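You operate a simulated robot arm through the tools that you are given. There is no shell and no other tool.

You are at the controls of a simulated two-armed robot. One attempt, no reset.

JOB
Run a test, shut off the leaking sink section, then test again.
Fine: open lever 2 first, so that the basin lamp stays lit, then shut levers 3 and 4; leave the other levers alone.

It is judged by the outcome, as a careful person would: the job done as asked, and still so three seconds after it is handed in. It fails if anything else is knocked over, pushed out of place, dropped, spilled or broken.

ROBOT AND FRAMES
Two 7-joint arms with two-finger parallel grippers on one trunk that stands fixed in place. Base frame: the origin is at the foot of the trunk, x ahead of it, y to its left, z up. Readings come in m, degrees, newtons and seconds.
The left shoulder is at [0.05, 0.209, 1.446], the right one opposite. With the tool pointing down near the work surface each hand reaches from about 0.1 to 0.9 m from the base axis, measured 20 degrees to its own side. Payload 4.4 kg a hand.
The tool frame of a hand sits at the grasp point between the pads (the TCP): z along the fingers, y along the line on which they close. The tips reach 0.023 m beyond it. The gripper opens to 0.094 m. The fingers are 0.038 m wide and 0.01 m thick; the gripper's body (0.054 by 0.096 m) begins 0.039 m behind the TCP.
Orientation is that of the tool frame in the base frame, as a unit quaternion [w, x, y, z]. With the fingers straight down and closing along the base's y, the tool's x points along the base's -x, its y along +y and its z along -z.

CONTROLS
- The arms move only by the tool apply_moves. It takes "left_targets", "right_targets" or both (then of equal length, played together; a hand with none holds still); each is one flat list of numbers, 6 for each row, row after row: the shift along the tool's x, y, z in units of 400 mm (1.0 is 400 mm), then the turn, a rotation vector about the tool's x, y, z in units of 120 degrees (1.0 is 120 degrees). In form: [x, y, z, ax, ay, az, x, y, z, ax, ay, az, ...]. A call has 1 to 20 rows; each row is the pose to reach, as a shift and turn from the pose commanded when the call began, along the tool's axes at that moment. "left_claw" and "right_claw" are, for a hand that has rows, the finger opening in m, from 0 to 0.094, set as the call begins (left out, the last holds). A call with a number of a shift or a turn outside -1 to 1 is refused whole. Each row takes 0.2 s and may step no farther than 0.05 m and 8.6 degrees from the row before; otherwise, or with a gripper value out of range, the whole call is refused. Where a pose cannot be reached the arm comes as near as it can. A force on the tool above 40 N (or 10 N above the force at the start of the call, whichever is more), or a blocked arm, ends the call early, and 0.2 s more pass. The fingers move at their own pace (about 0.108 m/s each) and stop on an object; they squeeze with about 38 N. The grip force told is the motor's: it shows also when the fingers shut on nothing. Time passes only in rows, and 0.2 s behind the last, so rows that repeat a pose let the fingers close. It gives the time, the measured TCP pose, the force on the tool (base axes), the opening and the grip force at its end, in the units of the frame above (readings bear some noise), with the torque about the TCP (base axes, N m) and any sound that the robot's microphone picked up.
- Cameras (640 x 400 px; columns grow to the right, rows downward): "scene" is now at [0.1597, 0.0019, 1.6462]; the picture's right is [0.02, -1.00, 0.00], its down [-0.29, -0.01, -0.96] and it looks along [0.96, 0.02, -0.29] (base axes); focal length 214 px, centre (320, 200). "left" rides on the left gripper at [0.087, -0.016, -0.075] in its tool frame; the picture's right is [0.18, 0.98, 0.00], its down [-0.58, 0.11, -0.81] and it looks along [-0.79, 0.15, 0.59] (tool axes); focal length 243 px, centre (320, 200). "right" rides on the right gripper at [0.086, 0.016, -0.074] in its tool frame; the picture's right is [-0.18, 0.98, 0.00], its down [-0.58, -0.11, -0.81] and it looks along [-0.79, -0.15, 0.59] (tool axes); focal length 243 px, centre (320, 200). There is no depth. A picture from a camera that has moved, and an enlarged one, comes with that camera's place and axes in the base frame and with its lens.
- capture(camera): a new picture of that camera. The clock stands still meanwhile.
- raise_lower(by): slides the trunk up (or, below 0, down) by that many m; the arms and the scene camera ride with it, the base frame stays. It gives what a move gives, with no picture.
- aim_head(pan, tilt): turns the head with the scene camera to pan (to the left, within 80 degrees either way) and tilt (down, from -29 to 69), counted from straight ahead of the robot. It gives what a move gives.
- zoom(camera, box): a new picture of the part [left, top, right, bottom] of that camera's present view, enlarged. The clock stands still meanwhile.
- finish_job(): hands the job in; it is judged then, once.

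Nothing tells you positions but the pictures and the camera data. Unless the task says otherwise, let go and move clear before handing in.

The tools are called after ">>>" as name(argument=value, ...) on one line, values as JSON. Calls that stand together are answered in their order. apply_moves: Moves the arms, as the interface text tells. Its arguments: {"type":"object","properties":{"left_targets":{"type":"array"},"left_claw":{"type":"number"},"right_targets":{"type":"array"},"right_claw":{"type":"number"}},"required":[]} The other tools are called the same way: raise_lower (by) slides the trunk up or down; aim_head (pan, tilt) turns the head that bears the scene camera; capture (camera) takes a picture; zoom (camera, box) takes an enlarged picture of a part of a camera's view; finish_job () hands the job in.

At the start:

```text
time_s: 0.0
left_tool_pos: [0.3202, 0.1513, 1.5537]
left_ee_rot: [0.0, -0.001, 1.0, -0.001]
left_ft_force: [-0.5, 0.3, 0.6]
left_moment: [-0.01, -0.03, 0.02]
left_finger_gap: 0.0939
left_grasp_force: 0.0
right_tool_pos: [0.4165, -0.1155, 1.6429]
right_ee_rot: [0.0, -0.001, 1.0, 0.0]
right_ft_force: [0.5, 0.3, -0.1]
right_moment: [-0.04, 0.01, 0.0]
right_finger_gap: 0.0942
right_grasp_force: 0.0
trunk travel left (down, up): [-0.525, 0.038]
head pan, tilt: [1.0, 16.9]
```

scene: 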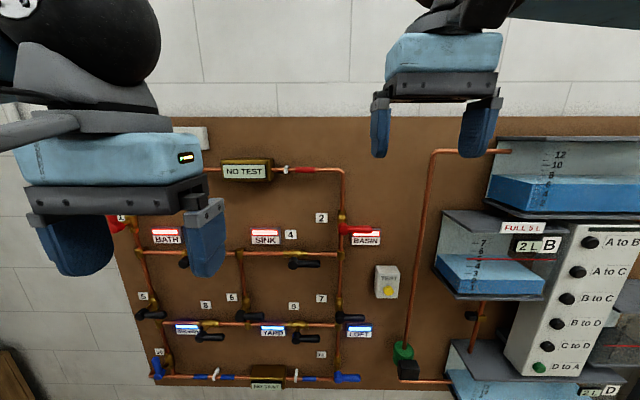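
right: 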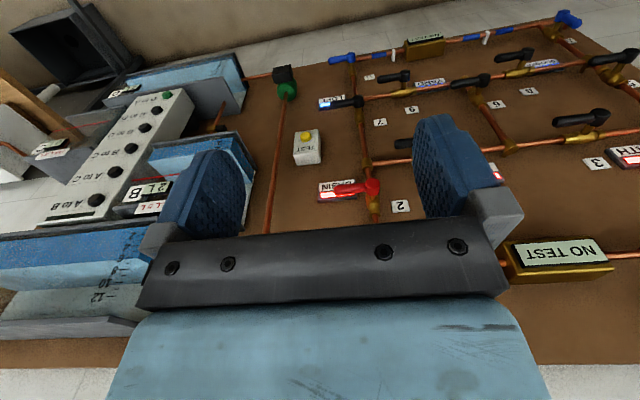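
left: 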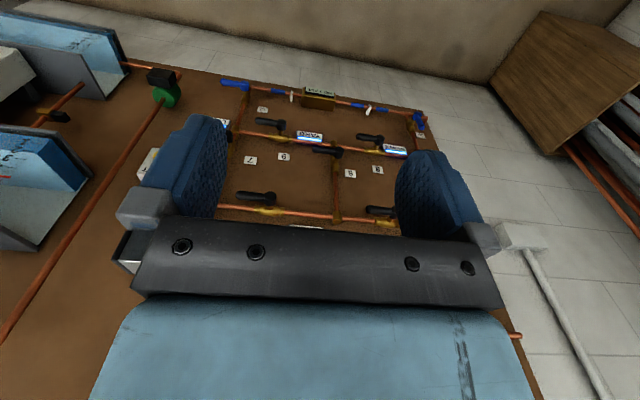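

I see a wall board with copper pipes, numbered levers, lamps and two NO TEST displays, plus a TEST button box and a tank section on the right. I'll look closer before moving anything.

>>> zoom(camera="scene", box=[110, 120, 270, 220])

>>> zoom(camera="scene", box=[250, 150, 410, 250])

>>> zoom(camera="scene", box=[120, 210, 280, 310])

>>> zoom(camera="scene", box=[260, 240, 420, 340])

>>> zoom(camera="scene", box=[120, 300, 280, 400])

>>> capture(camera="scene")

```text
4.00 times, centred on (190, 170) of scene
camera zoom: at [0.1597, 0.0019, 1.6462], right [0.02, -1.0, 0.0], down [-0.29, -0.01, -0.96], along [0.96, 0.02, -0.29], focal length 858 px, centre (840, 320)
```

zoom: 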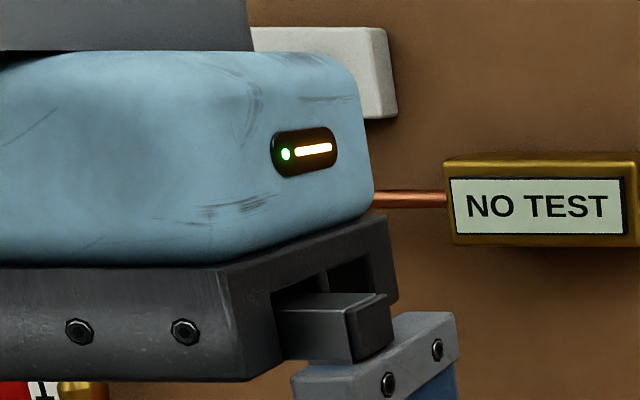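

```text
4.00 times, centred on (330, 200) of scene
camera zoom: at [0.1597, 0.0019, 1.6462], right [0.02, -1.0, 0.0], down [-0.29, -0.01, -0.96], along [0.96, 0.02, -0.29], focal length 858 px, centre (280, 200)
```

zoom: 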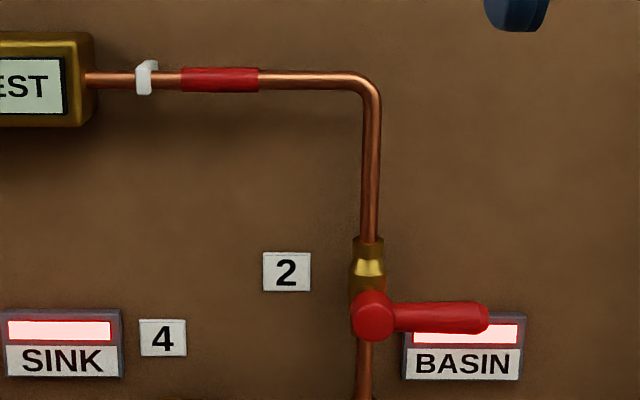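

```text
4.00 times, centred on (200, 260) of scene
camera zoom: at [0.1597, 0.0019, 1.6462], right [0.02, -1.0, 0.0], down [-0.29, -0.01, -0.96], along [0.96, 0.02, -0.29], focal length 858 px, centre (800, -40)
```

zoom: 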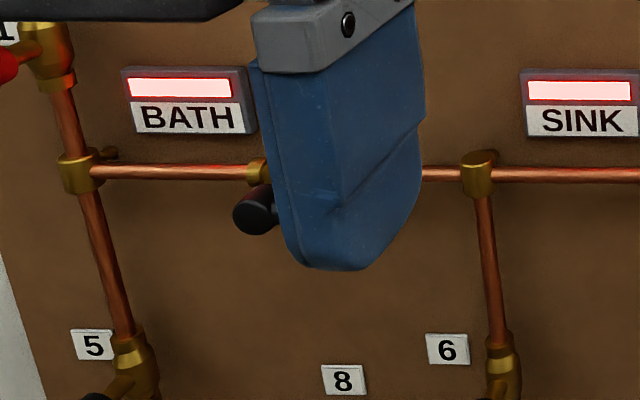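

```text
4.00 times, centred on (340, 290) of scene
camera zoom: at [0.1597, 0.0019, 1.6462], right [0.02, -1.0, 0.0], down [-0.29, -0.01, -0.96], along [0.96, 0.02, -0.29], focal length 858 px, centre (240, -160)
```

zoom: 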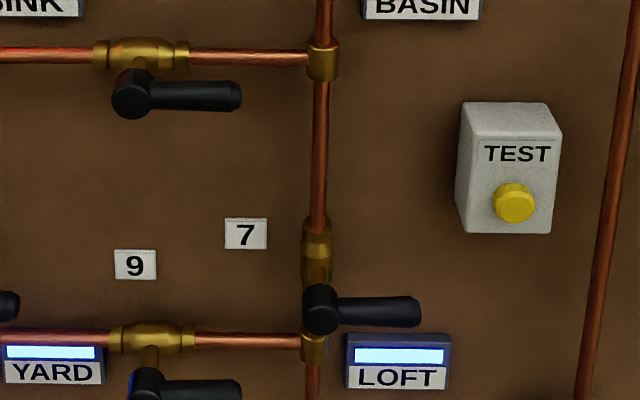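

```text
4.00 times, centred on (200, 350) of scene
camera zoom: at [0.1597, 0.0019, 1.6462], right [0.02, -1.0, 0.0], down [-0.29, -0.01, -0.96], along [0.96, 0.02, -0.29], focal length 858 px, centre (800, -400)
```

zoom: 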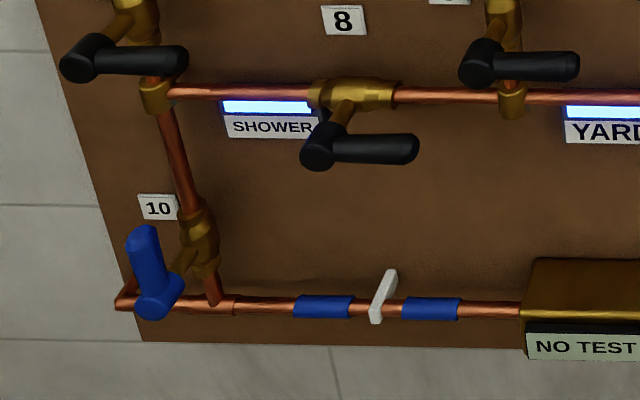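

```text
taken
camera scene: at [0.1597, 0.0019, 1.6462], right [0.02, -1.0, 0.0], down [-0.29, -0.01, -0.96], along [0.96, 0.02, -0.29], focal length 214 px, centre (320, 200)
```

scene: 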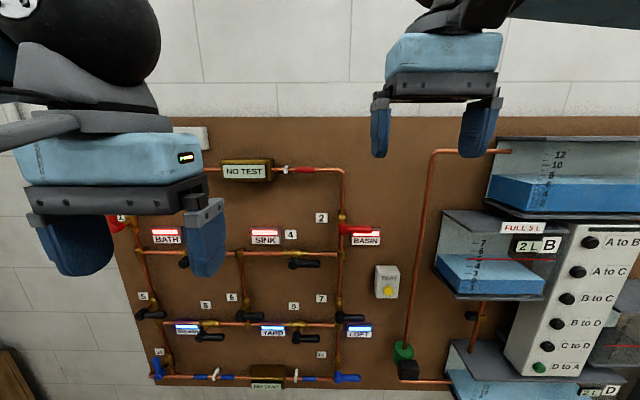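

The board plane is at about x=0.86, lever handles at about x=0.78, and TEST button at about (0.82, -0.24, 1.10). I'll lower the trunk a bit so the shoulders are nearer the levers' height, then look again.

>>> raise_lower(by=-0.2)

>>> aim_head(pan=0, tilt=12)

>>> capture(camera="scene")

>>> capture(camera="right")

>>> capture(camera="left")

```text
time_s: 2.2
left_tool_pos: [0.3203, 0.1516, 1.3557]
left_ee_rot: [0.0, -0.001, 1.0, -0.001]
left_ft_force: [0.1, 0.4, -0.8]
left_moment: [-0.02, 0.0, -0.02]
left_finger_gap: 0.0942
left_grasp_force: 0.1
right_tool_pos: [0.417, -0.1142, 1.4433]
right_ee_rot: [0.0, 0.0, 1.0, 0.001]
right_ft_force: [-0.5, -0.2, -0.7]
right_moment: [-0.02, 0.0, 0.01]
right_finger_gap: 0.0942
right_grasp_force: 0.0
trunk travel left (down, up): [-0.325, 0.238]
head pan, tilt: [1.0, 16.9]
```

```text
time_s: 2.8
left_tool_pos: [0.3196, 0.1522, 1.3552]
left_ee_rot: [0.0, -0.001, 1.0, -0.001]
left_ft_force: [-0.2, -0.1, 0.6]
left_moment: [-0.03, 0.0, 0.05]
left_finger_gap: 0.0938
left_grasp_force: 0.1
right_tool_pos: [0.4169, -0.1152, 1.4428]
right_ee_rot: [0.0, 0.0, 1.0, -0.001]
right_ft_force: [-0.4, -0.5, 0.6]
right_moment: [0.0, 0.02, 0.01]
right_finger_gap: 0.0941
right_grasp_force: 0.1
trunk travel left (down, up): [-0.325, 0.238]
head pan, tilt: [0.0, 12.0]
```

```text
taken
camera scene: at [0.1595, 0.0003, 1.4542], right [0.0, -1.0, 0.0], down [-0.21, 0.0, -0.98], along [0.98, 0.0, -0.21], focal length 214 px, centre (320, 200)
```

scene: 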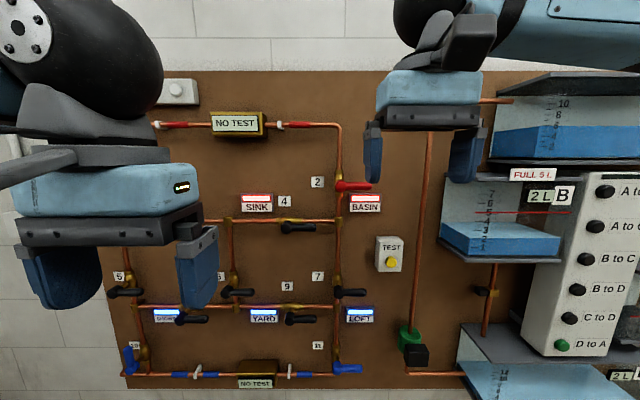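

```text
taken
camera right: at [0.3314, -0.0997, 1.5182], right [0.18, 0.98, 0.0], down [0.58, -0.11, 0.81], along [0.79, -0.15, -0.59], focal length 243 px, centre (320, 200)
```

right: 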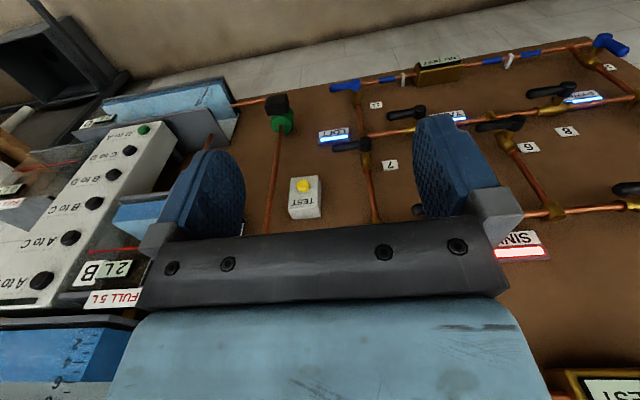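

```text
taken
camera left: at [0.2338, 0.1354, 1.4292], right [-0.19, 0.98, 0.0], down [0.58, 0.11, 0.81], along [0.79, 0.15, -0.59], focal length 243 px, centre (320, 200)
```

left: 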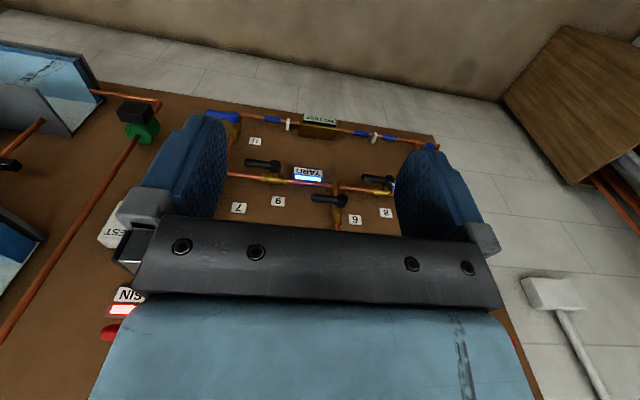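

Now I'll close the right fingers and turn the right hand to point forward in front of the TEST button, staying well back from the board.

>>> apply_moves(right_targets=[-0.0277, -0.026, 0.0715, 0, -0.0625, 0, -0.0554, -0.0521, 0.1429, 0, -0.125, 0, -0.0831, -0.0781, 0.2144, 0, -0.1875, 0, -0.1108, -0.1042, 0.2858, 0, -0.25, 0, -0.1385, -0.1302, 0.3573, 0, -0.3125, 0, -0.1663, -0.1562, 0.4288, 0, -0.375, 0, -0.194, -0.1823, 0.5002, 0, -0.4375, 0, -0.2217, -0.2083, 0.5717, 0, -0.5, 0, -0.2494, -0.2344, 0.6431, 0, -0.5625, 0, -0.2771, -0.2604, 0.7146, 0, -0.625, 0, -0.3048, -0.2864, 0.7861, 0, -0.6875, 0, -0.3325, -0.3125, 0.8575, 0, -0.75, 0], right_claw=0)

>>> capture(camera="scene")

>>> capture(camera="right")

```text
time_s: 5.4
left_tool_pos: [0.3197, 0.1509, 1.3547]
left_ee_rot: [-0.001, -0.001, 1.0, 0.0]
left_ft_force: [-0.2, 0.8, -0.4]
left_moment: [0.01, 0.01, -0.03]
left_finger_gap: 0.0939
left_grasp_force: 0.0
right_tool_pos: [0.5502, -0.2388, 1.0989]
right_ee_rot: [0.707, 0.0, 0.707, 0.0]
right_ft_force: [-0.4, 0.3, -0.6]
right_moment: [-0.01, 0.02, 0.03]
right_finger_gap: 0.0
right_grasp_force: 38.2
trunk travel left (down, up): [-0.325, 0.238]
head pan, tilt: [0.0, 12.0]
```

```text
taken
camera scene: at [0.1597, -0.0005, 1.4543], right [0.0, -1.0, 0.0], down [-0.21, 0.0, -0.98], along [0.98, 0.0, -0.21], focal length 214 px, centre (320, 200)
```

scene: 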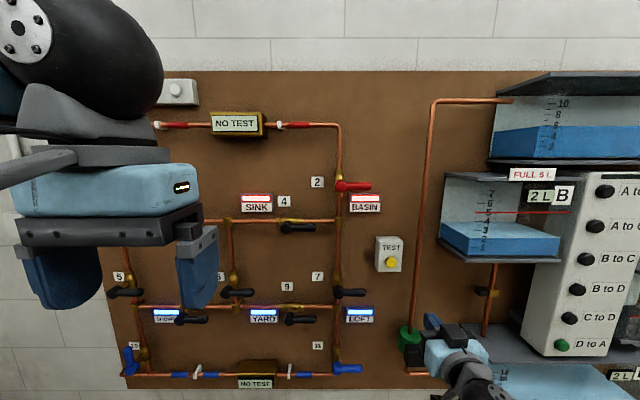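

```text
taken
camera right: at [0.4772, -0.2245, 1.0136], right [0.0, 0.98, 0.18], down [-0.81, -0.11, 0.58], along [0.59, -0.15, 0.79], focal length 243 px, centre (320, 200)
```

right: 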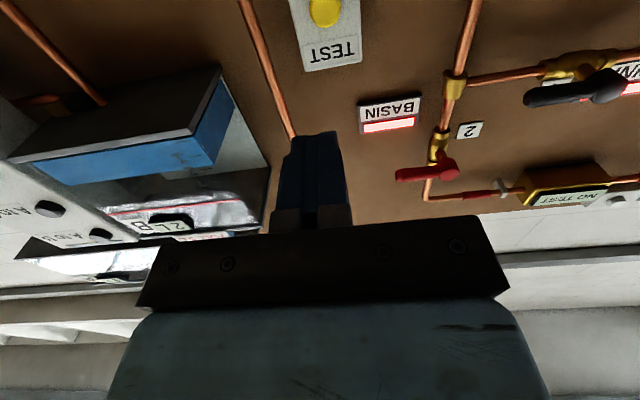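

The hand is pointed at the TEST button (about (0.80, -0.236, 1.104)), with nothing in the way. I'll move the tips to about 3 cm short of it and check.

>>> apply_moves(right_targets=[-0.0025, 0.002, 0.1, 0, 0, 0, -0.005, 0.004, 0.2, 0, 0, 0, -0.0075, 0.006, 0.3, 0, 0, 0, -0.01, 0.007, 0.4, 0, 0, 0, -0.0125, 0.008, 0.49, 0, 0, 0])

>>> zoom(camera="scene", box=[340, 210, 500, 310])

>>> capture(camera="right")

```text
time_s: 6.6
left_tool_pos: [0.3204, 0.1518, 1.3534]
left_ee_rot: [0.0, 0.0, 1.0, 0.0]
left_ft_force: [-0.3, 0.3, 0.0]
left_moment: [-0.05, 0.02, 0.02]
left_finger_gap: 0.0939
left_grasp_force: 0.0
right_tool_pos: [0.7462, -0.2364, 1.1049]
right_ee_rot: [0.707, 0.001, 0.708, -0.001]
right_ft_force: [-0.8, 0.1, 0.4]
right_moment: [-0.01, 0.02, -0.02]
right_finger_gap: 0.0003
right_grasp_force: 37.0
trunk travel left (down, up): [-0.325, 0.238]
head pan, tilt: [0.0, 12.0]
```

```text
4.00 times, centred on (420, 260) of scene
camera zoom: at [0.1601, 0.0007, 1.4541], right [0.0, -1.0, 0.0], down [-0.21, 0.0, -0.98], along [0.98, 0.0, -0.21], focal length 858 px, centre (-80, -40)
```

zoom: 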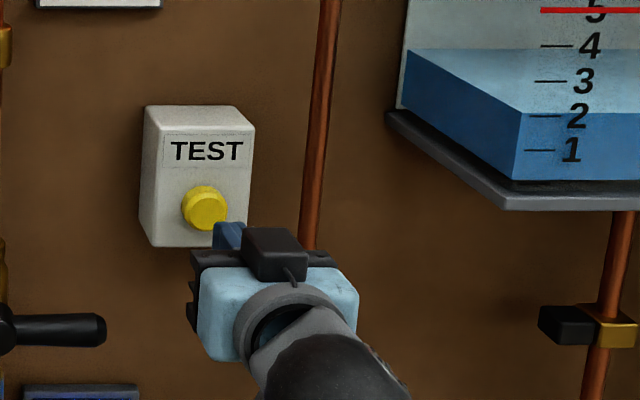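

```text
taken
camera right: at [0.6725, -0.2212, 1.0187], right [0.0, 0.98, 0.18], down [-0.81, -0.11, 0.58], along [0.59, -0.15, 0.79], focal length 243 px, centre (320, 200)
```

right: 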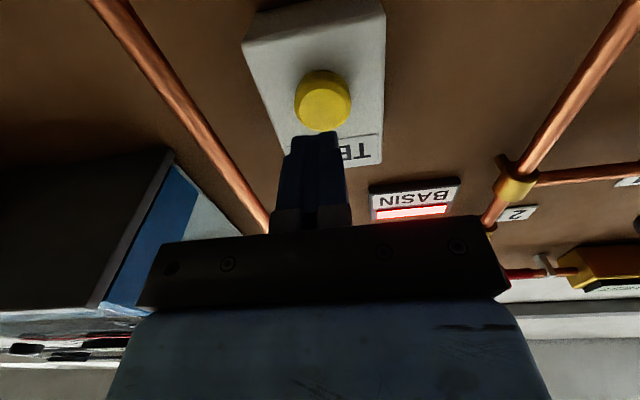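

The fingertips line up with the button, whose face is about 4.4 cm ahead. I'll creep in and press it.

>>> apply_moves(right_targets=[0, 0, 0.05, 0, 0, 0, 0, 0, 0.09, 0, 0, 0, 0, 0, 0.1, 0, 0, 0, 0, 0, 0.105, 0, 0, 0, 0, 0, 0.11, 0, 0, 0, 0, 0, 0.115, 0, 0, 0, 0, 0, 0.12, 0, 0, 0])

>>> capture(camera="scene")

>>> capture(camera="right")

```text
time_s: 8.2
left_tool_pos: [0.3168, 0.1496, 1.3549]
left_ee_rot: [0.003, -0.002, 1.0, 0.0]
left_ft_force: [-0.2, 0.4, 0.2]
left_moment: [-0.02, 0.01, 0.02]
left_finger_gap: 0.0938
left_grasp_force: 0.0
right_tool_pos: [0.788, -0.2377, 1.1046]
right_ee_rot: [0.707, 0.0, 0.707, 0.0]
right_ft_force: [-33.1, -5.7, -2.5]
right_moment: [0.17, 0.18, -0.16]
right_finger_gap: 0.0
right_grasp_force: 37.7
trunk travel left (down, up): [-0.325, 0.238]
head pan, tilt: [0.0, 12.0]
heard: click
stopped in row 7 (right hand): the force on the tool passed its limit at 43 N (the readings are from after the stop); the commanded pose is now the measured one
```

```text
taken
camera scene: at [0.1552, -0.0006, 1.4549], right [0.0, -1.0, 0.0], down [-0.2, 0.0, -0.98], along [0.98, 0.0, -0.2], focal length 214 px, centre (320, 200)
```

scene: 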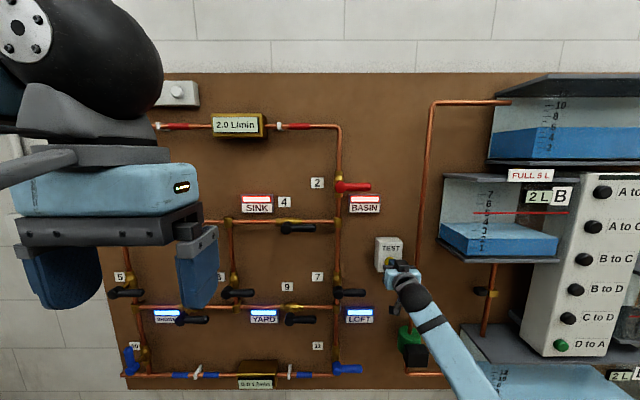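

```text
taken
camera right: at [0.7152, -0.222, 1.0192], right [0.0, 0.98, 0.18], down [-0.81, -0.11, 0.58], along [0.59, -0.15, 0.79], focal length 243 px, centre (320, 200)
```

right: 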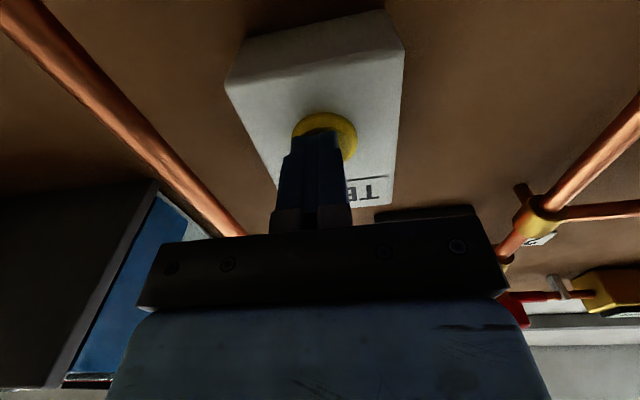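

The button clicked and the upper display now shows 2.0 L/min, the leak. I'll back off and read both displays.

>>> apply_moves(right_targets=[0, 0, -0.05, 0, 0, 0, 0, 0, -0.15, 0, 0, 0, 0, 0, -0.25, 0, 0, 0])

>>> zoom(camera="scene", box=[180, 90, 340, 190])

>>> zoom(camera="scene", box=[200, 300, 360, 400])

>>> capture(camera="scene")

```text
time_s: 9.0
left_tool_pos: [0.3202, 0.1514, 1.3545]
left_ee_rot: [0.0, -0.001, 1.0, -0.001]
left_ft_force: [0.8, 0.6, -0.1]
left_moment: [-0.03, 0.0, 0.01]
left_finger_gap: 0.0941
left_grasp_force: 0.1
right_tool_pos: [0.6918, -0.2368, 1.1044]
right_ee_rot: [0.706, 0.0, 0.709, 0.001]
right_ft_force: [-1.2, -0.6, 0.6]
right_moment: [-0.02, 0.0, -0.01]
right_finger_gap: 0.0001
right_grasp_force: 38.0
trunk travel left (down, up): [-0.325, 0.238]
head pan, tilt: [0.0, 12.0]
```

```text
4.00 times, centred on (260, 140) of scene
camera zoom: at [0.1594, 0.0006, 1.4543], right [0.0, -1.0, 0.0], down [-0.21, 0.0, -0.98], along [0.98, 0.0, -0.21], focal length 858 px, centre (560, 440)
```

zoom: 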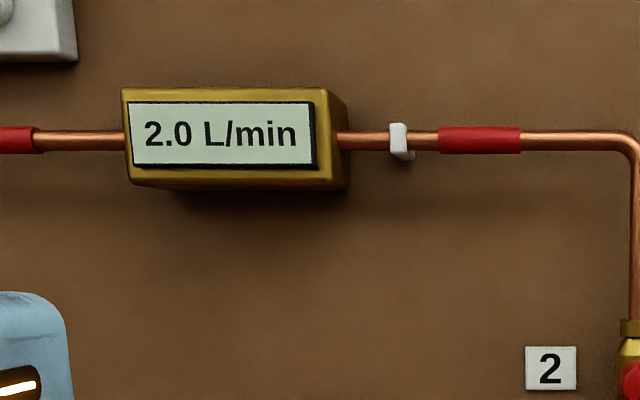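

```text
4.00 times, centred on (280, 350) of scene
camera zoom: at [0.1594, 0.0006, 1.4543], right [0.0, -1.0, 0.0], down [-0.21, 0.0, -0.98], along [0.98, 0.0, -0.21], focal length 858 px, centre (480, -400)
```

zoom: 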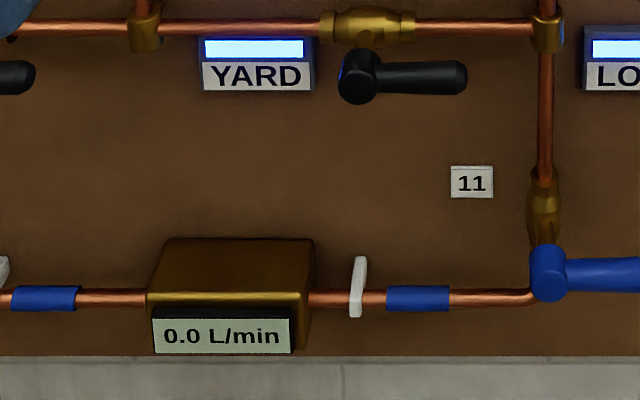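

```text
taken
camera scene: at [0.1594, 0.0006, 1.4543], right [0.0, -1.0, 0.0], down [-0.21, 0.0, -0.98], along [0.98, 0.0, -0.21], focal length 214 px, centre (320, 200)
```

scene: 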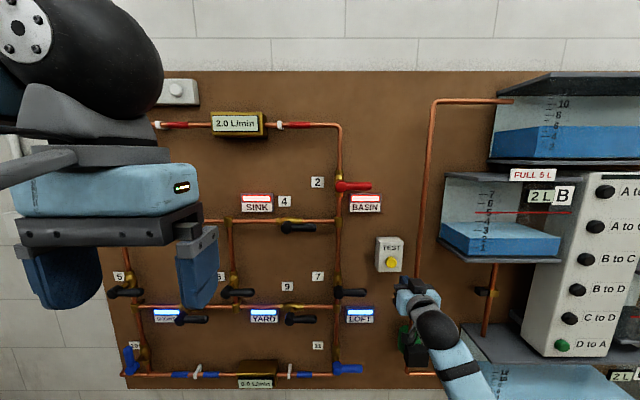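

The first test reads 2.0 L/min on the hot side and 0.0 on the cold side. Next I'll bring the right hand under lever 2's handle, still in front of it, and look at its depth.

>>> apply_moves(right_targets=[-0.095, 0.055, 0, 0, 0, 0, -0.19, 0.11, 0, 0, 0, 0, -0.285, 0.165, 0, 0, 0, 0, -0.38, 0.22, 0, 0, 0, 0, -0.46, 0.27, 0, 0, 0, 0])

>>> capture(camera="right")

>>> zoom(camera="scene", box=[270, 140, 430, 240])

```text
time_s: 10.2
left_tool_pos: [0.319, 0.1519, 1.3542]
left_ee_rot: [0.001, -0.002, 1.0, -0.001]
left_ft_force: [-0.8, -0.3, -0.3]
left_moment: [-0.04, -0.01, -0.01]
left_finger_gap: 0.0938
left_grasp_force: 0.1
right_tool_pos: [0.692, -0.127, 1.288]
right_ee_rot: [0.706, 0.0, 0.708, 0.0]
right_ft_force: [0.0, 0.3, -0.8]
right_moment: [-0.02, 0.01, 0.0]
right_finger_gap: 0.0
right_grasp_force: 38.1
trunk travel left (down, up): [-0.325, 0.238]
head pan, tilt: [0.0, 12.0]
```

```text
taken
camera right: at [0.6181, -0.1108, 1.2025], right [0.0, 0.98, 0.18], down [-0.8, -0.11, 0.58], along [0.59, -0.15, 0.79], focal length 243 px, centre (320, 200)
```

right: 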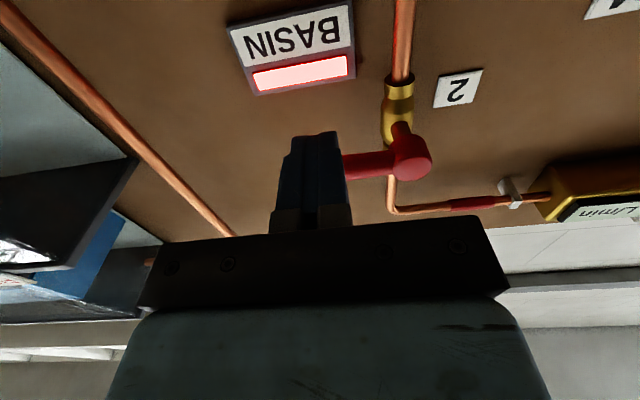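

```text
4.00 times, centred on (350, 190) of scene
camera zoom: at [0.1592, 0.0013, 1.4542], right [0.0, -1.0, 0.0], down [-0.21, 0.0, -0.98], along [0.98, 0.0, -0.21], focal length 858 px, centre (200, 240)
```

zoom: 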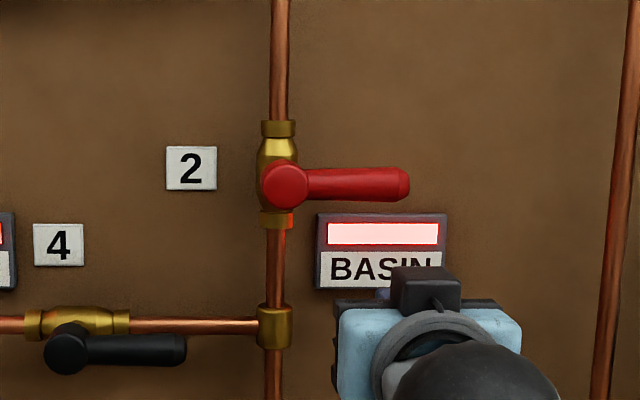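

Lever 2's hub sits at about (0.774, -0.060, 1.363) with its handle pointing right (shut, across its pipe), so opening means swinging it up along the pipe. I'll slide the closed fingers in beneath the handle.

>>> apply_moves(right_targets=[0, 0, 0.07, 0, 0, 0, 0, 0, 0.14, 0, 0, 0, 0, 0, 0.2, 0, 0, 0, -0.03, 0.005, 0.2075, 0, 0, 0, -0.06, 0.005, 0.2075, 0, 0, 0])

>>> capture(camera="right")

>>> zoom(camera="scene", box=[270, 140, 430, 240])

```text
time_s: 11.4
left_tool_pos: [0.3209, 0.152, 1.3548]
left_ee_rot: [0.0, -0.001, 1.0, -0.001]
left_ft_force: [0.7, -0.5, -0.4]
left_moment: [0.05, 0.0, -0.01]
left_finger_gap: 0.094
left_grasp_force: 0.1
right_tool_pos: [0.7766, -0.1267, 1.3111]
right_ee_rot: [0.705, 0.0, 0.709, 0.0]
right_ft_force: [0.9, 0.4, 0.9]
right_moment: [0.01, 0.02, 0.01]
right_finger_gap: 0.0
right_grasp_force: 38.1
trunk travel left (down, up): [-0.325, 0.238]
head pan, tilt: [0.0, 12.0]
```

```text
taken
camera right: at [0.7022, -0.1115, 1.2246], right [0.0, 0.98, 0.18], down [-0.8, -0.11, 0.58], along [0.6, -0.15, 0.79], focal length 243 px, centre (320, 200)
```

right: 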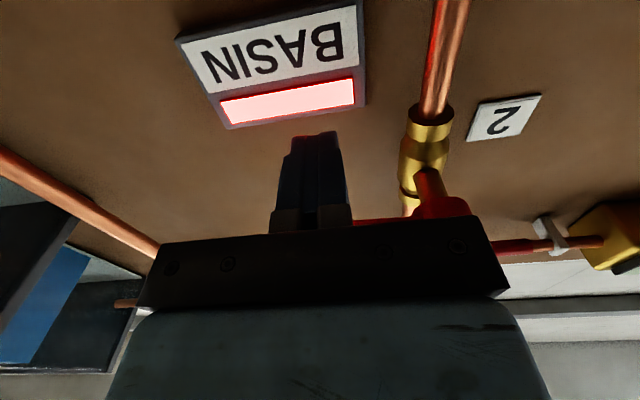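

```text
4.00 times, centred on (350, 190) of scene
camera zoom: at [0.1596, 0.0001, 1.4542], right [0.0, -1.0, 0.0], down [-0.21, 0.0, -0.98], along [0.98, 0.0, -0.21], focal length 858 px, centre (200, 240)
```

zoom: 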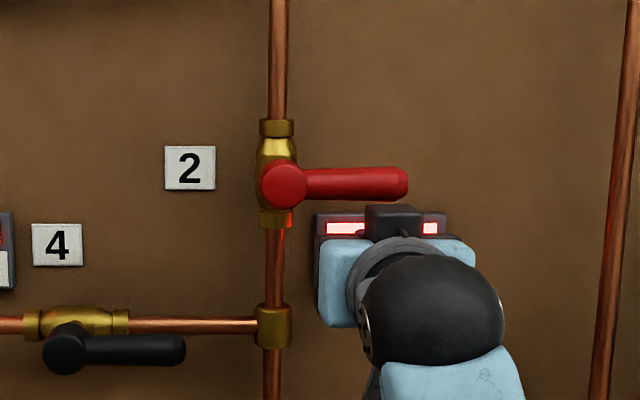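

Fingers are below the handle. Now I'll push it up along its arc.

>>> apply_moves(right_targets=[-0.04, 0.0025, 0, 0, 0, 0, -0.0563, 0.0025, 0, 0, 0, 0, -0.0763, -0.005, 0, 0, 0, 0, -0.096, -0.012, 0, 0, 0, 0, -0.119, -0.014, 0, 0, 0, 0, -0.142, -0.015, 0, 0, 0, 0, -0.1663, -0.0105, 0, 0, 0, 0, -0.1898, -0.004, 0, 0, 0, 0, -0.2125, 0.0088, 0, 0, 0, 0, -0.2343, 0.0228, 0, 0, 0, 0, -0.2528, 0.0425, 0, 0, 0, 0, -0.2698, 0.0635, 0, 0, 0, 0, -0.2818, 0.0893, 0, 0, 0, 0, -0.2913, 0.115, 0, 0, 0, 0])

>>> capture(camera="scene")

>>> capture(camera="right")

```text
time_s: 14.4
left_tool_pos: [0.3203, 0.1475, 1.355]
left_ee_rot: [0.001, -0.001, 1.0, 0.001]
left_ft_force: [0.5, 1.0, -0.5]
left_moment: [-0.01, -0.02, 0.01]
left_finger_gap: 0.0939
left_grasp_force: 0.1
right_tool_pos: [0.7765, -0.0849, 1.4255]
right_ee_rot: [0.706, 0.001, 0.708, 0.001]
right_ft_force: [-2.7, -11.0, -6.1]
right_moment: [-0.3, 0.03, 0.1]
right_finger_gap: 0.0001
right_grasp_force: 38.4
trunk travel left (down, up): [-0.325, 0.238]
head pan, tilt: [0.0, 12.0]
```

```text
taken
camera scene: at [0.1601, -0.0031, 1.454], right [0.0, -1.0, 0.0], down [-0.21, 0.0, -0.98], along [0.98, 0.0, -0.21], focal length 214 px, centre (320, 200)
```

scene: 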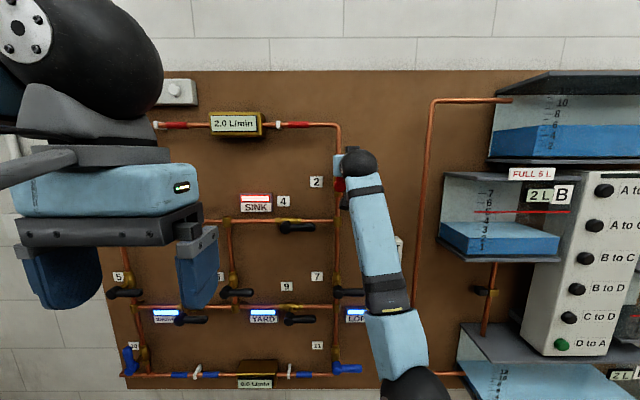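

```text
taken
camera right: at [0.7025, -0.069, 1.3402], right [0.0, 0.98, 0.19], down [-0.8, -0.11, 0.58], along [0.59, -0.15, 0.79], focal length 243 px, centre (320, 200)
```

right: 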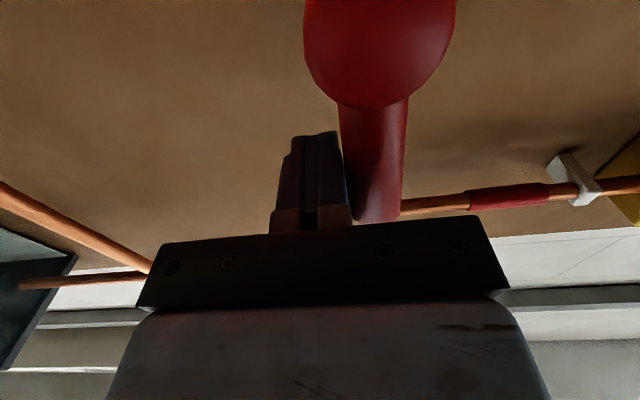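

The handle is nearly vertical. I'll nudge it the last few millimetres toward its stop.

>>> apply_moves(right_targets=[0, 0.006, 0, 0, 0, 0, 0, 0.012, 0, 0, 0, 0, 0, 0.018, 0, 0, 0, 0])

>>> capture(camera="right")

```text
time_s: 15.4
left_tool_pos: [0.3193, 0.1477, 1.3559]
left_ee_rot: [0.001, -0.001, 1.0, 0.001]
left_ft_force: [-0.7, 0.9, -0.8]
left_moment: [-0.05, 0.04, 0.0]
left_finger_gap: 0.094
left_grasp_force: 0.0
right_tool_pos: [0.7766, -0.0841, 1.4268]
right_ee_rot: [0.706, 0.007, 0.709, -0.004]
right_ft_force: [-2.5, -30.3, -4.7]
right_moment: [-0.51, 0.12, 0.11]
right_finger_gap: 0.0002
right_grasp_force: 37.9
trunk travel left (down, up): [-0.325, 0.238]
head pan, tilt: [0.0, 12.0]
stopped in row 3 (right hand): the force on the tool passed its limit at 41 N (the readings are from after the stop); the commanded pose is now the measured one
```

```text
taken
camera right: at [0.7031, -0.0677, 1.3406], right [0.01, 0.98, 0.19], down [-0.81, -0.1, 0.58], along [0.59, -0.16, 0.79], focal length 243 px, centre (320, 200)
```

right: 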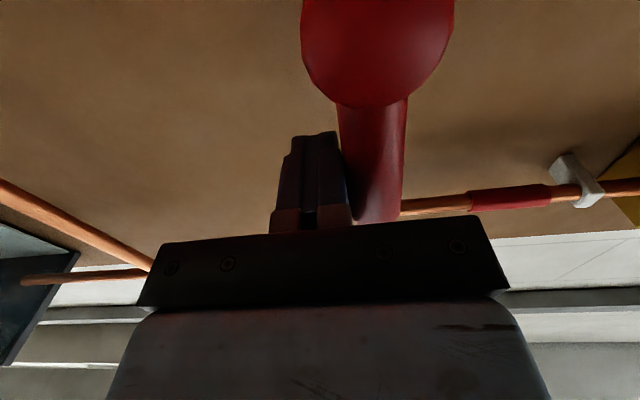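

Lever 2 is firmly at its stop. I'll move off to the right and back, then check.

>>> apply_moves(right_targets=[0, -0.05, 0, 0, 0, 0, 0, -0.1, -0.05, 0, 0, 0, 0, -0.15, -0.15, 0, 0, 0, 0.05, -0.22, -0.24, 0, 0, 0, 0.15, -0.25, -0.24, 0, 0, 0, 0.25, -0.25, -0.24, 0, 0, 0])

>>> capture(camera="scene")

>>> zoom(camera="scene", box=[230, 150, 390, 250])

```text
time_s: 16.8
left_tool_pos: [0.319, 0.1505, 1.3552]
left_ee_rot: [0.0, -0.001, 1.0, 0.0]
left_ft_force: [-0.5, -0.3, -1.2]
left_moment: [0.0, 0.02, 0.01]
left_finger_gap: 0.094
left_grasp_force: 0.0
right_tool_pos: [0.6779, -0.176, 1.3272]
right_ee_rot: [0.707, 0.001, 0.707, -0.001]
right_ft_force: [0.1, 0.3, -0.6]
right_moment: [-0.04, -0.05, -0.02]
right_finger_gap: 0.0
right_grasp_force: 37.3
trunk travel left (down, up): [-0.325, 0.238]
head pan, tilt: [0.0, 12.0]
```

```text
taken
camera scene: at [0.1595, 0.0, 1.4543], right [0.0, -1.0, 0.0], down [-0.21, 0.0, -0.98], along [0.98, 0.0, -0.21], focal length 214 px, centre (320, 200)
```

scene: 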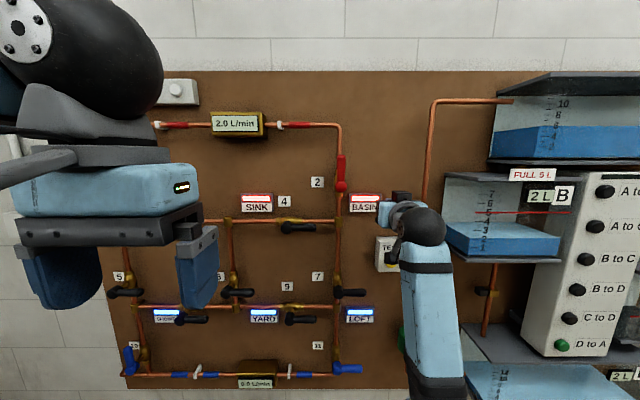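

```text
4.00 times, centred on (310, 200) of scene
camera zoom: at [0.1595, 0.0, 1.4543], right [0.0, -1.0, 0.0], down [-0.21, 0.0, -0.98], along [0.98, 0.0, -0.21], focal length 858 px, centre (360, 200)
```

zoom: 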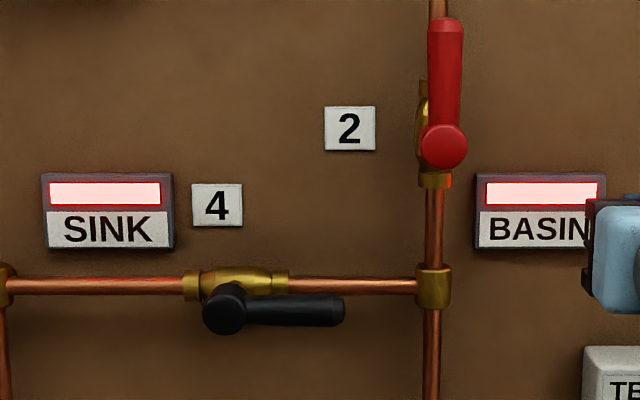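

Lever 2 is now open (upright, along its pipe) and the BASIN lamp is lit. Next I'll turn the left hand forward and park it below lever 3 to see that lever clearly.

>>> apply_moves(left_targets=[-0.0583, 0.0562, 0.0469, 0, -0.0625, 0, -0.1167, 0.1125, 0.0938, 0, -0.125, 0, -0.175, 0.1688, 0.1406, 0, -0.1875, 0, -0.2333, 0.225, 0.1875, 0, -0.25, 0, -0.2917, 0.2812, 0.2344, 0, -0.3125, 0, -0.35, 0.3375, 0.2812, 0, -0.375, 0, -0.4083, 0.3938, 0.3281, 0, -0.4375, 0, -0.4667, 0.45, 0.375, 0, -0.5, 0, -0.525, 0.5062, 0.4219, 0, -0.5625, 0, -0.5833, 0.5625, 0.4688, 0, -0.625, 0, -0.6417, 0.6188, 0.5156, 0, -0.6875, 0, -0.7, 0.675, 0.5625, 0, -0.75, 0], left_claw=0)

>>> capture(camera="scene")

>>> capture(camera="left")

>>> zoom(camera="scene", box=[90, 150, 250, 250])

```text
time_s: 19.4
left_tool_pos: [0.6014, 0.4225, 1.1302]
left_ee_rot: [0.707, -0.001, 0.707, 0.0]
left_ft_force: [-0.1, 0.2, -0.4]
left_moment: [-0.01, -0.01, -0.07]
left_finger_gap: 0.0
left_grasp_force: 37.8
right_tool_pos: [0.6794, -0.1753, 1.3276]
right_ee_rot: [0.706, 0.002, 0.708, -0.002]
right_ft_force: [0.3, -0.5, -0.6]
right_moment: [-0.01, -0.01, -0.02]
right_finger_gap: 0.0
right_grasp_force: 37.4
trunk travel left (down, up): [-0.325, 0.238]
head pan, tilt: [0.0, 12.0]
```

```text
taken
camera scene: at [0.1605, 0.0017, 1.4541], right [0.0, -1.0, 0.0], down [-0.21, 0.0, -0.98], along [0.98, 0.0, -0.21], focal length 214 px, centre (320, 200)
```

scene: 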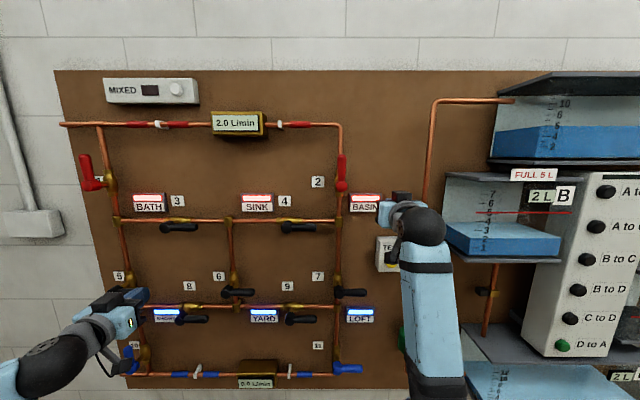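

```text
taken
camera left: at [0.5258, 0.4063, 1.0427], right [0.0, 0.98, -0.19], down [-0.81, 0.11, 0.58], along [0.59, 0.15, 0.79], focal length 243 px, centre (320, 200)
```

left: 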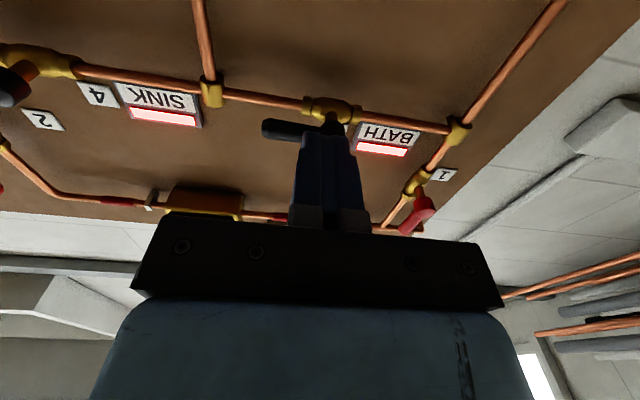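

```text
4.00 times, centred on (170, 200) of scene
camera zoom: at [0.1605, 0.0017, 1.4541], right [0.0, -1.0, 0.0], down [-0.21, 0.0, -0.98], along [0.98, 0.0, -0.21], focal length 858 px, centre (920, 200)
```

zoom: 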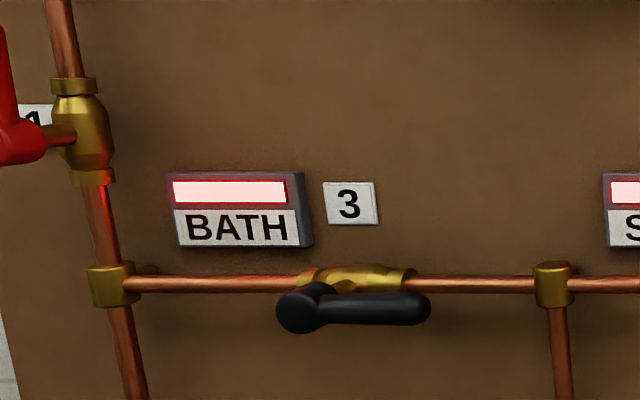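

Lever 3's hub is at about (0.774, 0.468, 1.240), handle pointing right along its pipe (open). I'll bring the left fingertips in just above its handle.

>>> apply_moves(left_targets=[-0.1, -0.012, 0.05, 0, 0, 0, -0.2, -0.025, 0.1, 0, 0, 0, -0.3, -0.037, 0.15, 0, 0, 0, -0.39, -0.05, 0.2, 0, 0, 0, -0.39, -0.05, 0.3, 0, 0, 0, -0.387, -0.05, 0.4, 0, 0, 0, -0.387, -0.05, 0.435, 0, 0, 0])

>>> capture(camera="left")

>>> zoom(camera="scene", box=[90, 150, 250, 250])

```text
time_s: 21.0
left_tool_pos: [0.7752, 0.4, 1.2821]
left_ee_rot: [0.707, -0.001, 0.707, 0.0]
left_ft_force: [0.7, 0.3, -0.1]
left_moment: [-0.03, 0.0, 0.01]
left_finger_gap: 0.0
left_grasp_force: 38.4
right_tool_pos: [0.6786, -0.1761, 1.3275]
right_ee_rot: [0.706, 0.002, 0.708, -0.002]
right_ft_force: [0.7, 0.3, -0.1]
right_moment: [0.0, 0.03, -0.02]
right_finger_gap: 0.0
right_grasp_force: 38.3
trunk travel left (down, up): [-0.325, 0.238]
head pan, tilt: [0.0, 12.0]
```

```text
taken
camera left: at [0.7001, 0.3839, 1.197], right [0.0, 0.98, -0.19], down [-0.81, 0.11, 0.58], along [0.59, 0.15, 0.79], focal length 243 px, centre (320, 200)
```

left: 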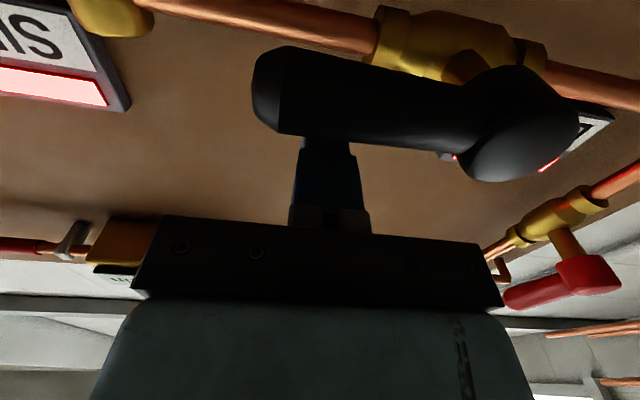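

```text
4.00 times, centred on (170, 200) of scene
camera zoom: at [0.1596, 0.0004, 1.4542], right [0.0, -1.0, 0.0], down [-0.21, 0.0, -0.98], along [0.98, 0.0, -0.21], focal length 858 px, centre (920, 200)
```

zoom: 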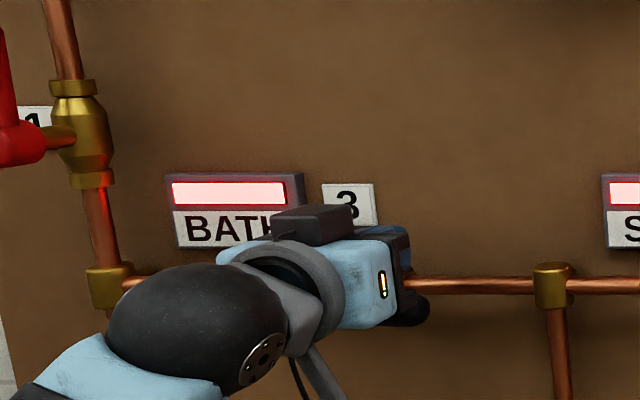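

The tips are just above the handle. I'll push it down; if this is the wrong direction the force stop will tell me right away.

>>> apply_moves(left_targets=[0.0338, 0.0063, 0, 0, 0, 0, 0.0538, -0.0013, 0, 0, 0, 0, 0.0735, -0.0083, 0, 0, 0, 0, 0.0965, -0.0103, 0, 0, 0, 0, 0.1195, -0.0113, 0, 0, 0, 0, 0.1438, -0.0068, 0, 0, 0, 0, 0.1673, 0, 0, 0, 0, 0, 0.19, 0.0125, 0, 0, 0, 0, 0.2118, 0.0265, 0, 0, 0, 0, 0.2303, 0.0463, 0, 0, 0, 0, 0.2473, 0.0673, 0, 0, 0, 0, 0.2593, 0.093, 0, 0, 0, 0, 0.2688, 0.1188, 0, 0, 0, 0])

>>> capture(camera="left")

>>> capture(camera="scene")

```text
time_s: 23.9
left_tool_pos: [0.7733, 0.4353, 1.1814]
left_ee_rot: [0.712, 0.006, 0.702, -0.008]
left_ft_force: [9.0, -28.7, 11.7]
left_moment: [0.49, 0.01, -0.1]
left_finger_gap: 0.0
left_grasp_force: 37.9
right_tool_pos: [0.678, -0.1782, 1.3263]
right_ee_rot: [0.706, 0.002, 0.708, 0.0]
right_ft_force: [-0.1, -0.3, 0.5]
right_moment: [0.01, 0.02, -0.05]
right_finger_gap: 0.0
right_grasp_force: 38.1
trunk travel left (down, up): [-0.325, 0.238]
head pan, tilt: [0.0, 12.0]
stopped in row 13 (left hand): the force on the tool passed its limit at 44 N (the readings are from after the stop); the commanded pose is now the measured one
```

```text
taken
camera left: at [0.6999, 0.4207, 1.0946], right [0.02, 0.98, -0.19], down [-0.81, 0.13, 0.57], along [0.58, 0.14, 0.8], focal length 243 px, centre (320, 200)
```

left: 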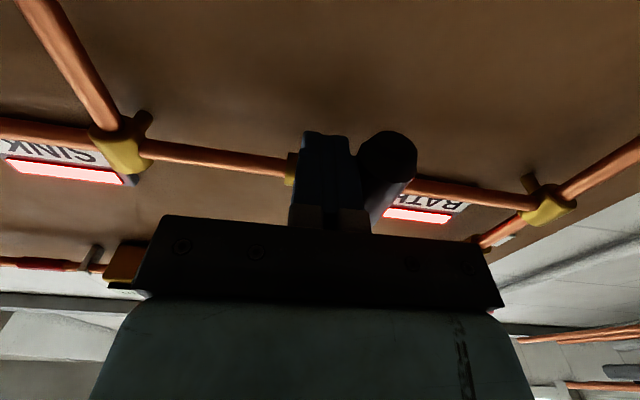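

```text
taken
camera scene: at [0.1596, -0.002, 1.4544], right [0.0, -1.0, 0.0], down [-0.21, 0.0, -0.98], along [0.98, 0.0, -0.21], focal length 214 px, centre (320, 200)
```

scene: 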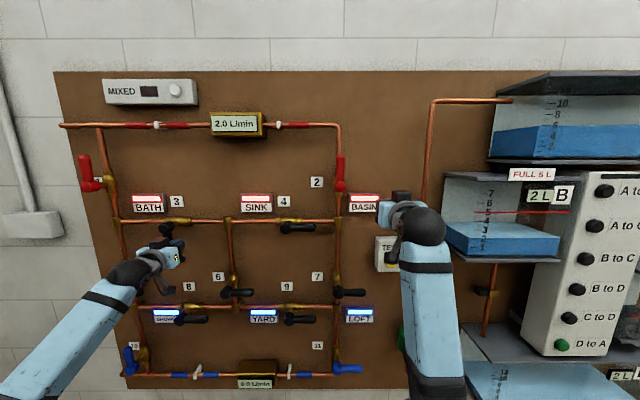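

Lever 3 swung down and hit a stop near vertical. I'll back away and check its final angle.

>>> apply_moves(left_targets=[0, -0.05, 0, 0, 0, 0, 0, -0.1, -0.05, 0, 0, 0, 0, -0.12, -0.15, 0, 0, 0, 0.05, -0.12, -0.25, 0, 0, 0, 0.15, -0.12, -0.3, 0, 0, 0, 0.25, -0.12, -0.3, 0, 0, 0])

>>> capture(camera="scene")

>>> zoom(camera="scene", box=[100, 180, 260, 280])

```text
time_s: 25.3
left_tool_pos: [0.6535, 0.3946, 1.0766]
left_ee_rot: [0.71, 0.002, 0.705, -0.004]
left_ft_force: [-0.4, 0.7, -0.3]
left_moment: [0.01, 0.02, 0.01]
left_finger_gap: 0.0
left_grasp_force: 38.4
right_tool_pos: [0.6796, -0.1755, 1.3277]
right_ee_rot: [0.706, 0.002, 0.708, -0.001]
right_ft_force: [0.4, -0.7, -0.3]
right_moment: [-0.02, -0.05, 0.02]
right_finger_gap: 0.0
right_grasp_force: 38.0
trunk travel left (down, up): [-0.325, 0.238]
head pan, tilt: [0.0, 12.0]
```

```text
taken
camera scene: at [0.1598, 0.0002, 1.4542], right [0.0, -1.0, 0.0], down [-0.21, 0.0, -0.98], along [0.98, 0.0, -0.21], focal length 214 px, centre (320, 200)
```

scene: 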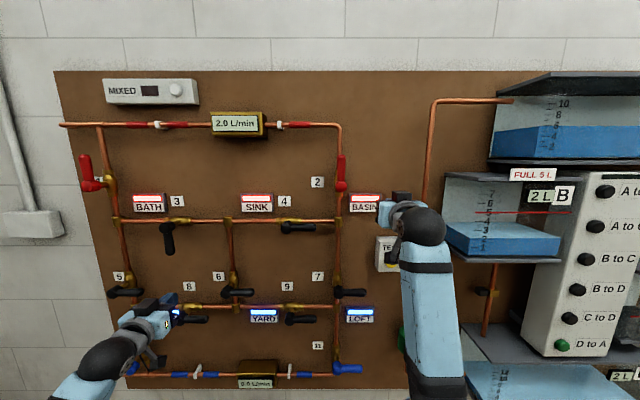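

```text
4.00 times, centred on (180, 230) of scene
camera zoom: at [0.1598, 0.0002, 1.4542], right [0.0, -1.0, 0.0], down [-0.21, 0.0, -0.98], along [0.98, 0.0, -0.21], focal length 858 px, centre (880, 80)
```

zoom: 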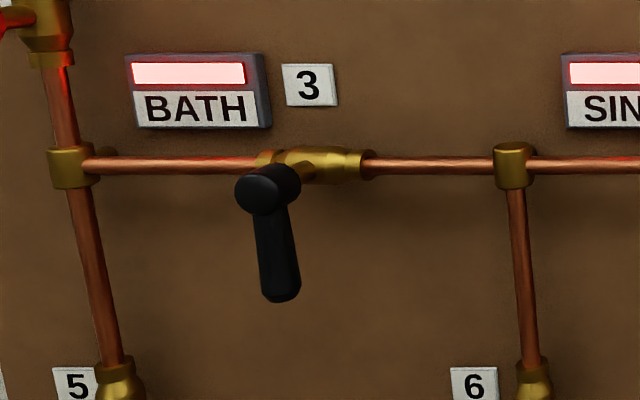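

Lever 3 is shut (handle straight down, across its pipe), and the BATH, SINK and BASIN lamps are all still lit. Next I'll bring the right hand over above lever 4's handle.

>>> apply_moves(right_targets=[0.02, 0.1, 0, 0, 0, 0, 0.045, 0.21, 0, 0, 0, 0, 0.065, 0.32, 0, 0, 0, 0, 0.09, 0.43, 0, 0, 0, 0, 0.1075, 0.5275, 0, 0, 0, 0, 0.1075, 0.5275, 0.1, 0, 0, 0, 0.1075, 0.5275, 0.2, 0, 0, 0, 0.1075, 0.5275, 0.241, 0, 0, 0])

>>> capture(camera="right")

>>> capture(camera="scene")

```text
time_s: 26.8
left_tool_pos: [0.6533, 0.3948, 1.0765]
left_ee_rot: [0.709, 0.002, 0.705, -0.005]
left_ft_force: [1.5, 0.4, -1.2]
left_moment: [0.0, -0.09, -0.01]
left_finger_gap: 0.0001
left_grasp_force: 38.4
right_tool_pos: [0.741, 0.0105, 1.2659]
right_ee_rot: [0.701, -0.002, 0.712, -0.036]
right_ft_force: [-58.4, -11.8, -5.8]
right_moment: [-0.34, 0.99, 0.06]
right_finger_gap: 0.0002
right_grasp_force: 38.2
trunk travel left (down, up): [-0.325, 0.238]
head pan, tilt: [0.0, 12.0]
stopped in row 7 (right hand): the force on the tool passed its limit at 162 N (the readings are from after the stop); the commanded pose is now the measured one
```

```text
taken
camera right: at [0.6674, 0.0253, 1.1807], right [0.05, 0.99, 0.13], down [-0.8, -0.04, 0.6], along [0.6, -0.14, 0.79], focal length 243 px, centre (320, 200)
```

right: 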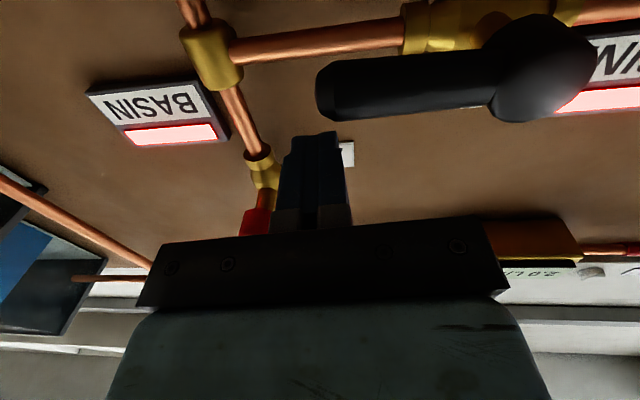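

```text
taken
camera scene: at [0.1591, 0.0005, 1.4545], right [0.0, -1.0, 0.0], down [-0.21, 0.0, -0.98], along [0.98, 0.0, -0.21], focal length 214 px, centre (320, 200)
```

scene: 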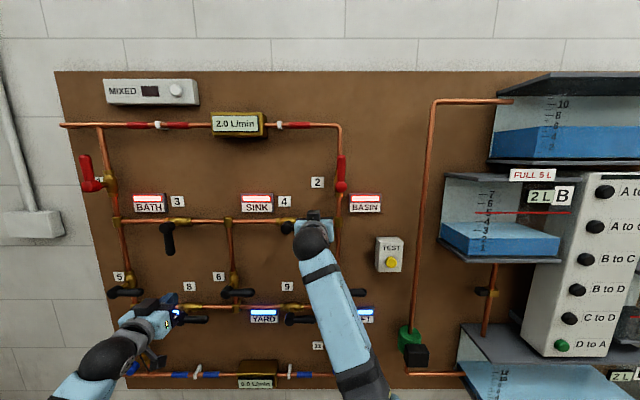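

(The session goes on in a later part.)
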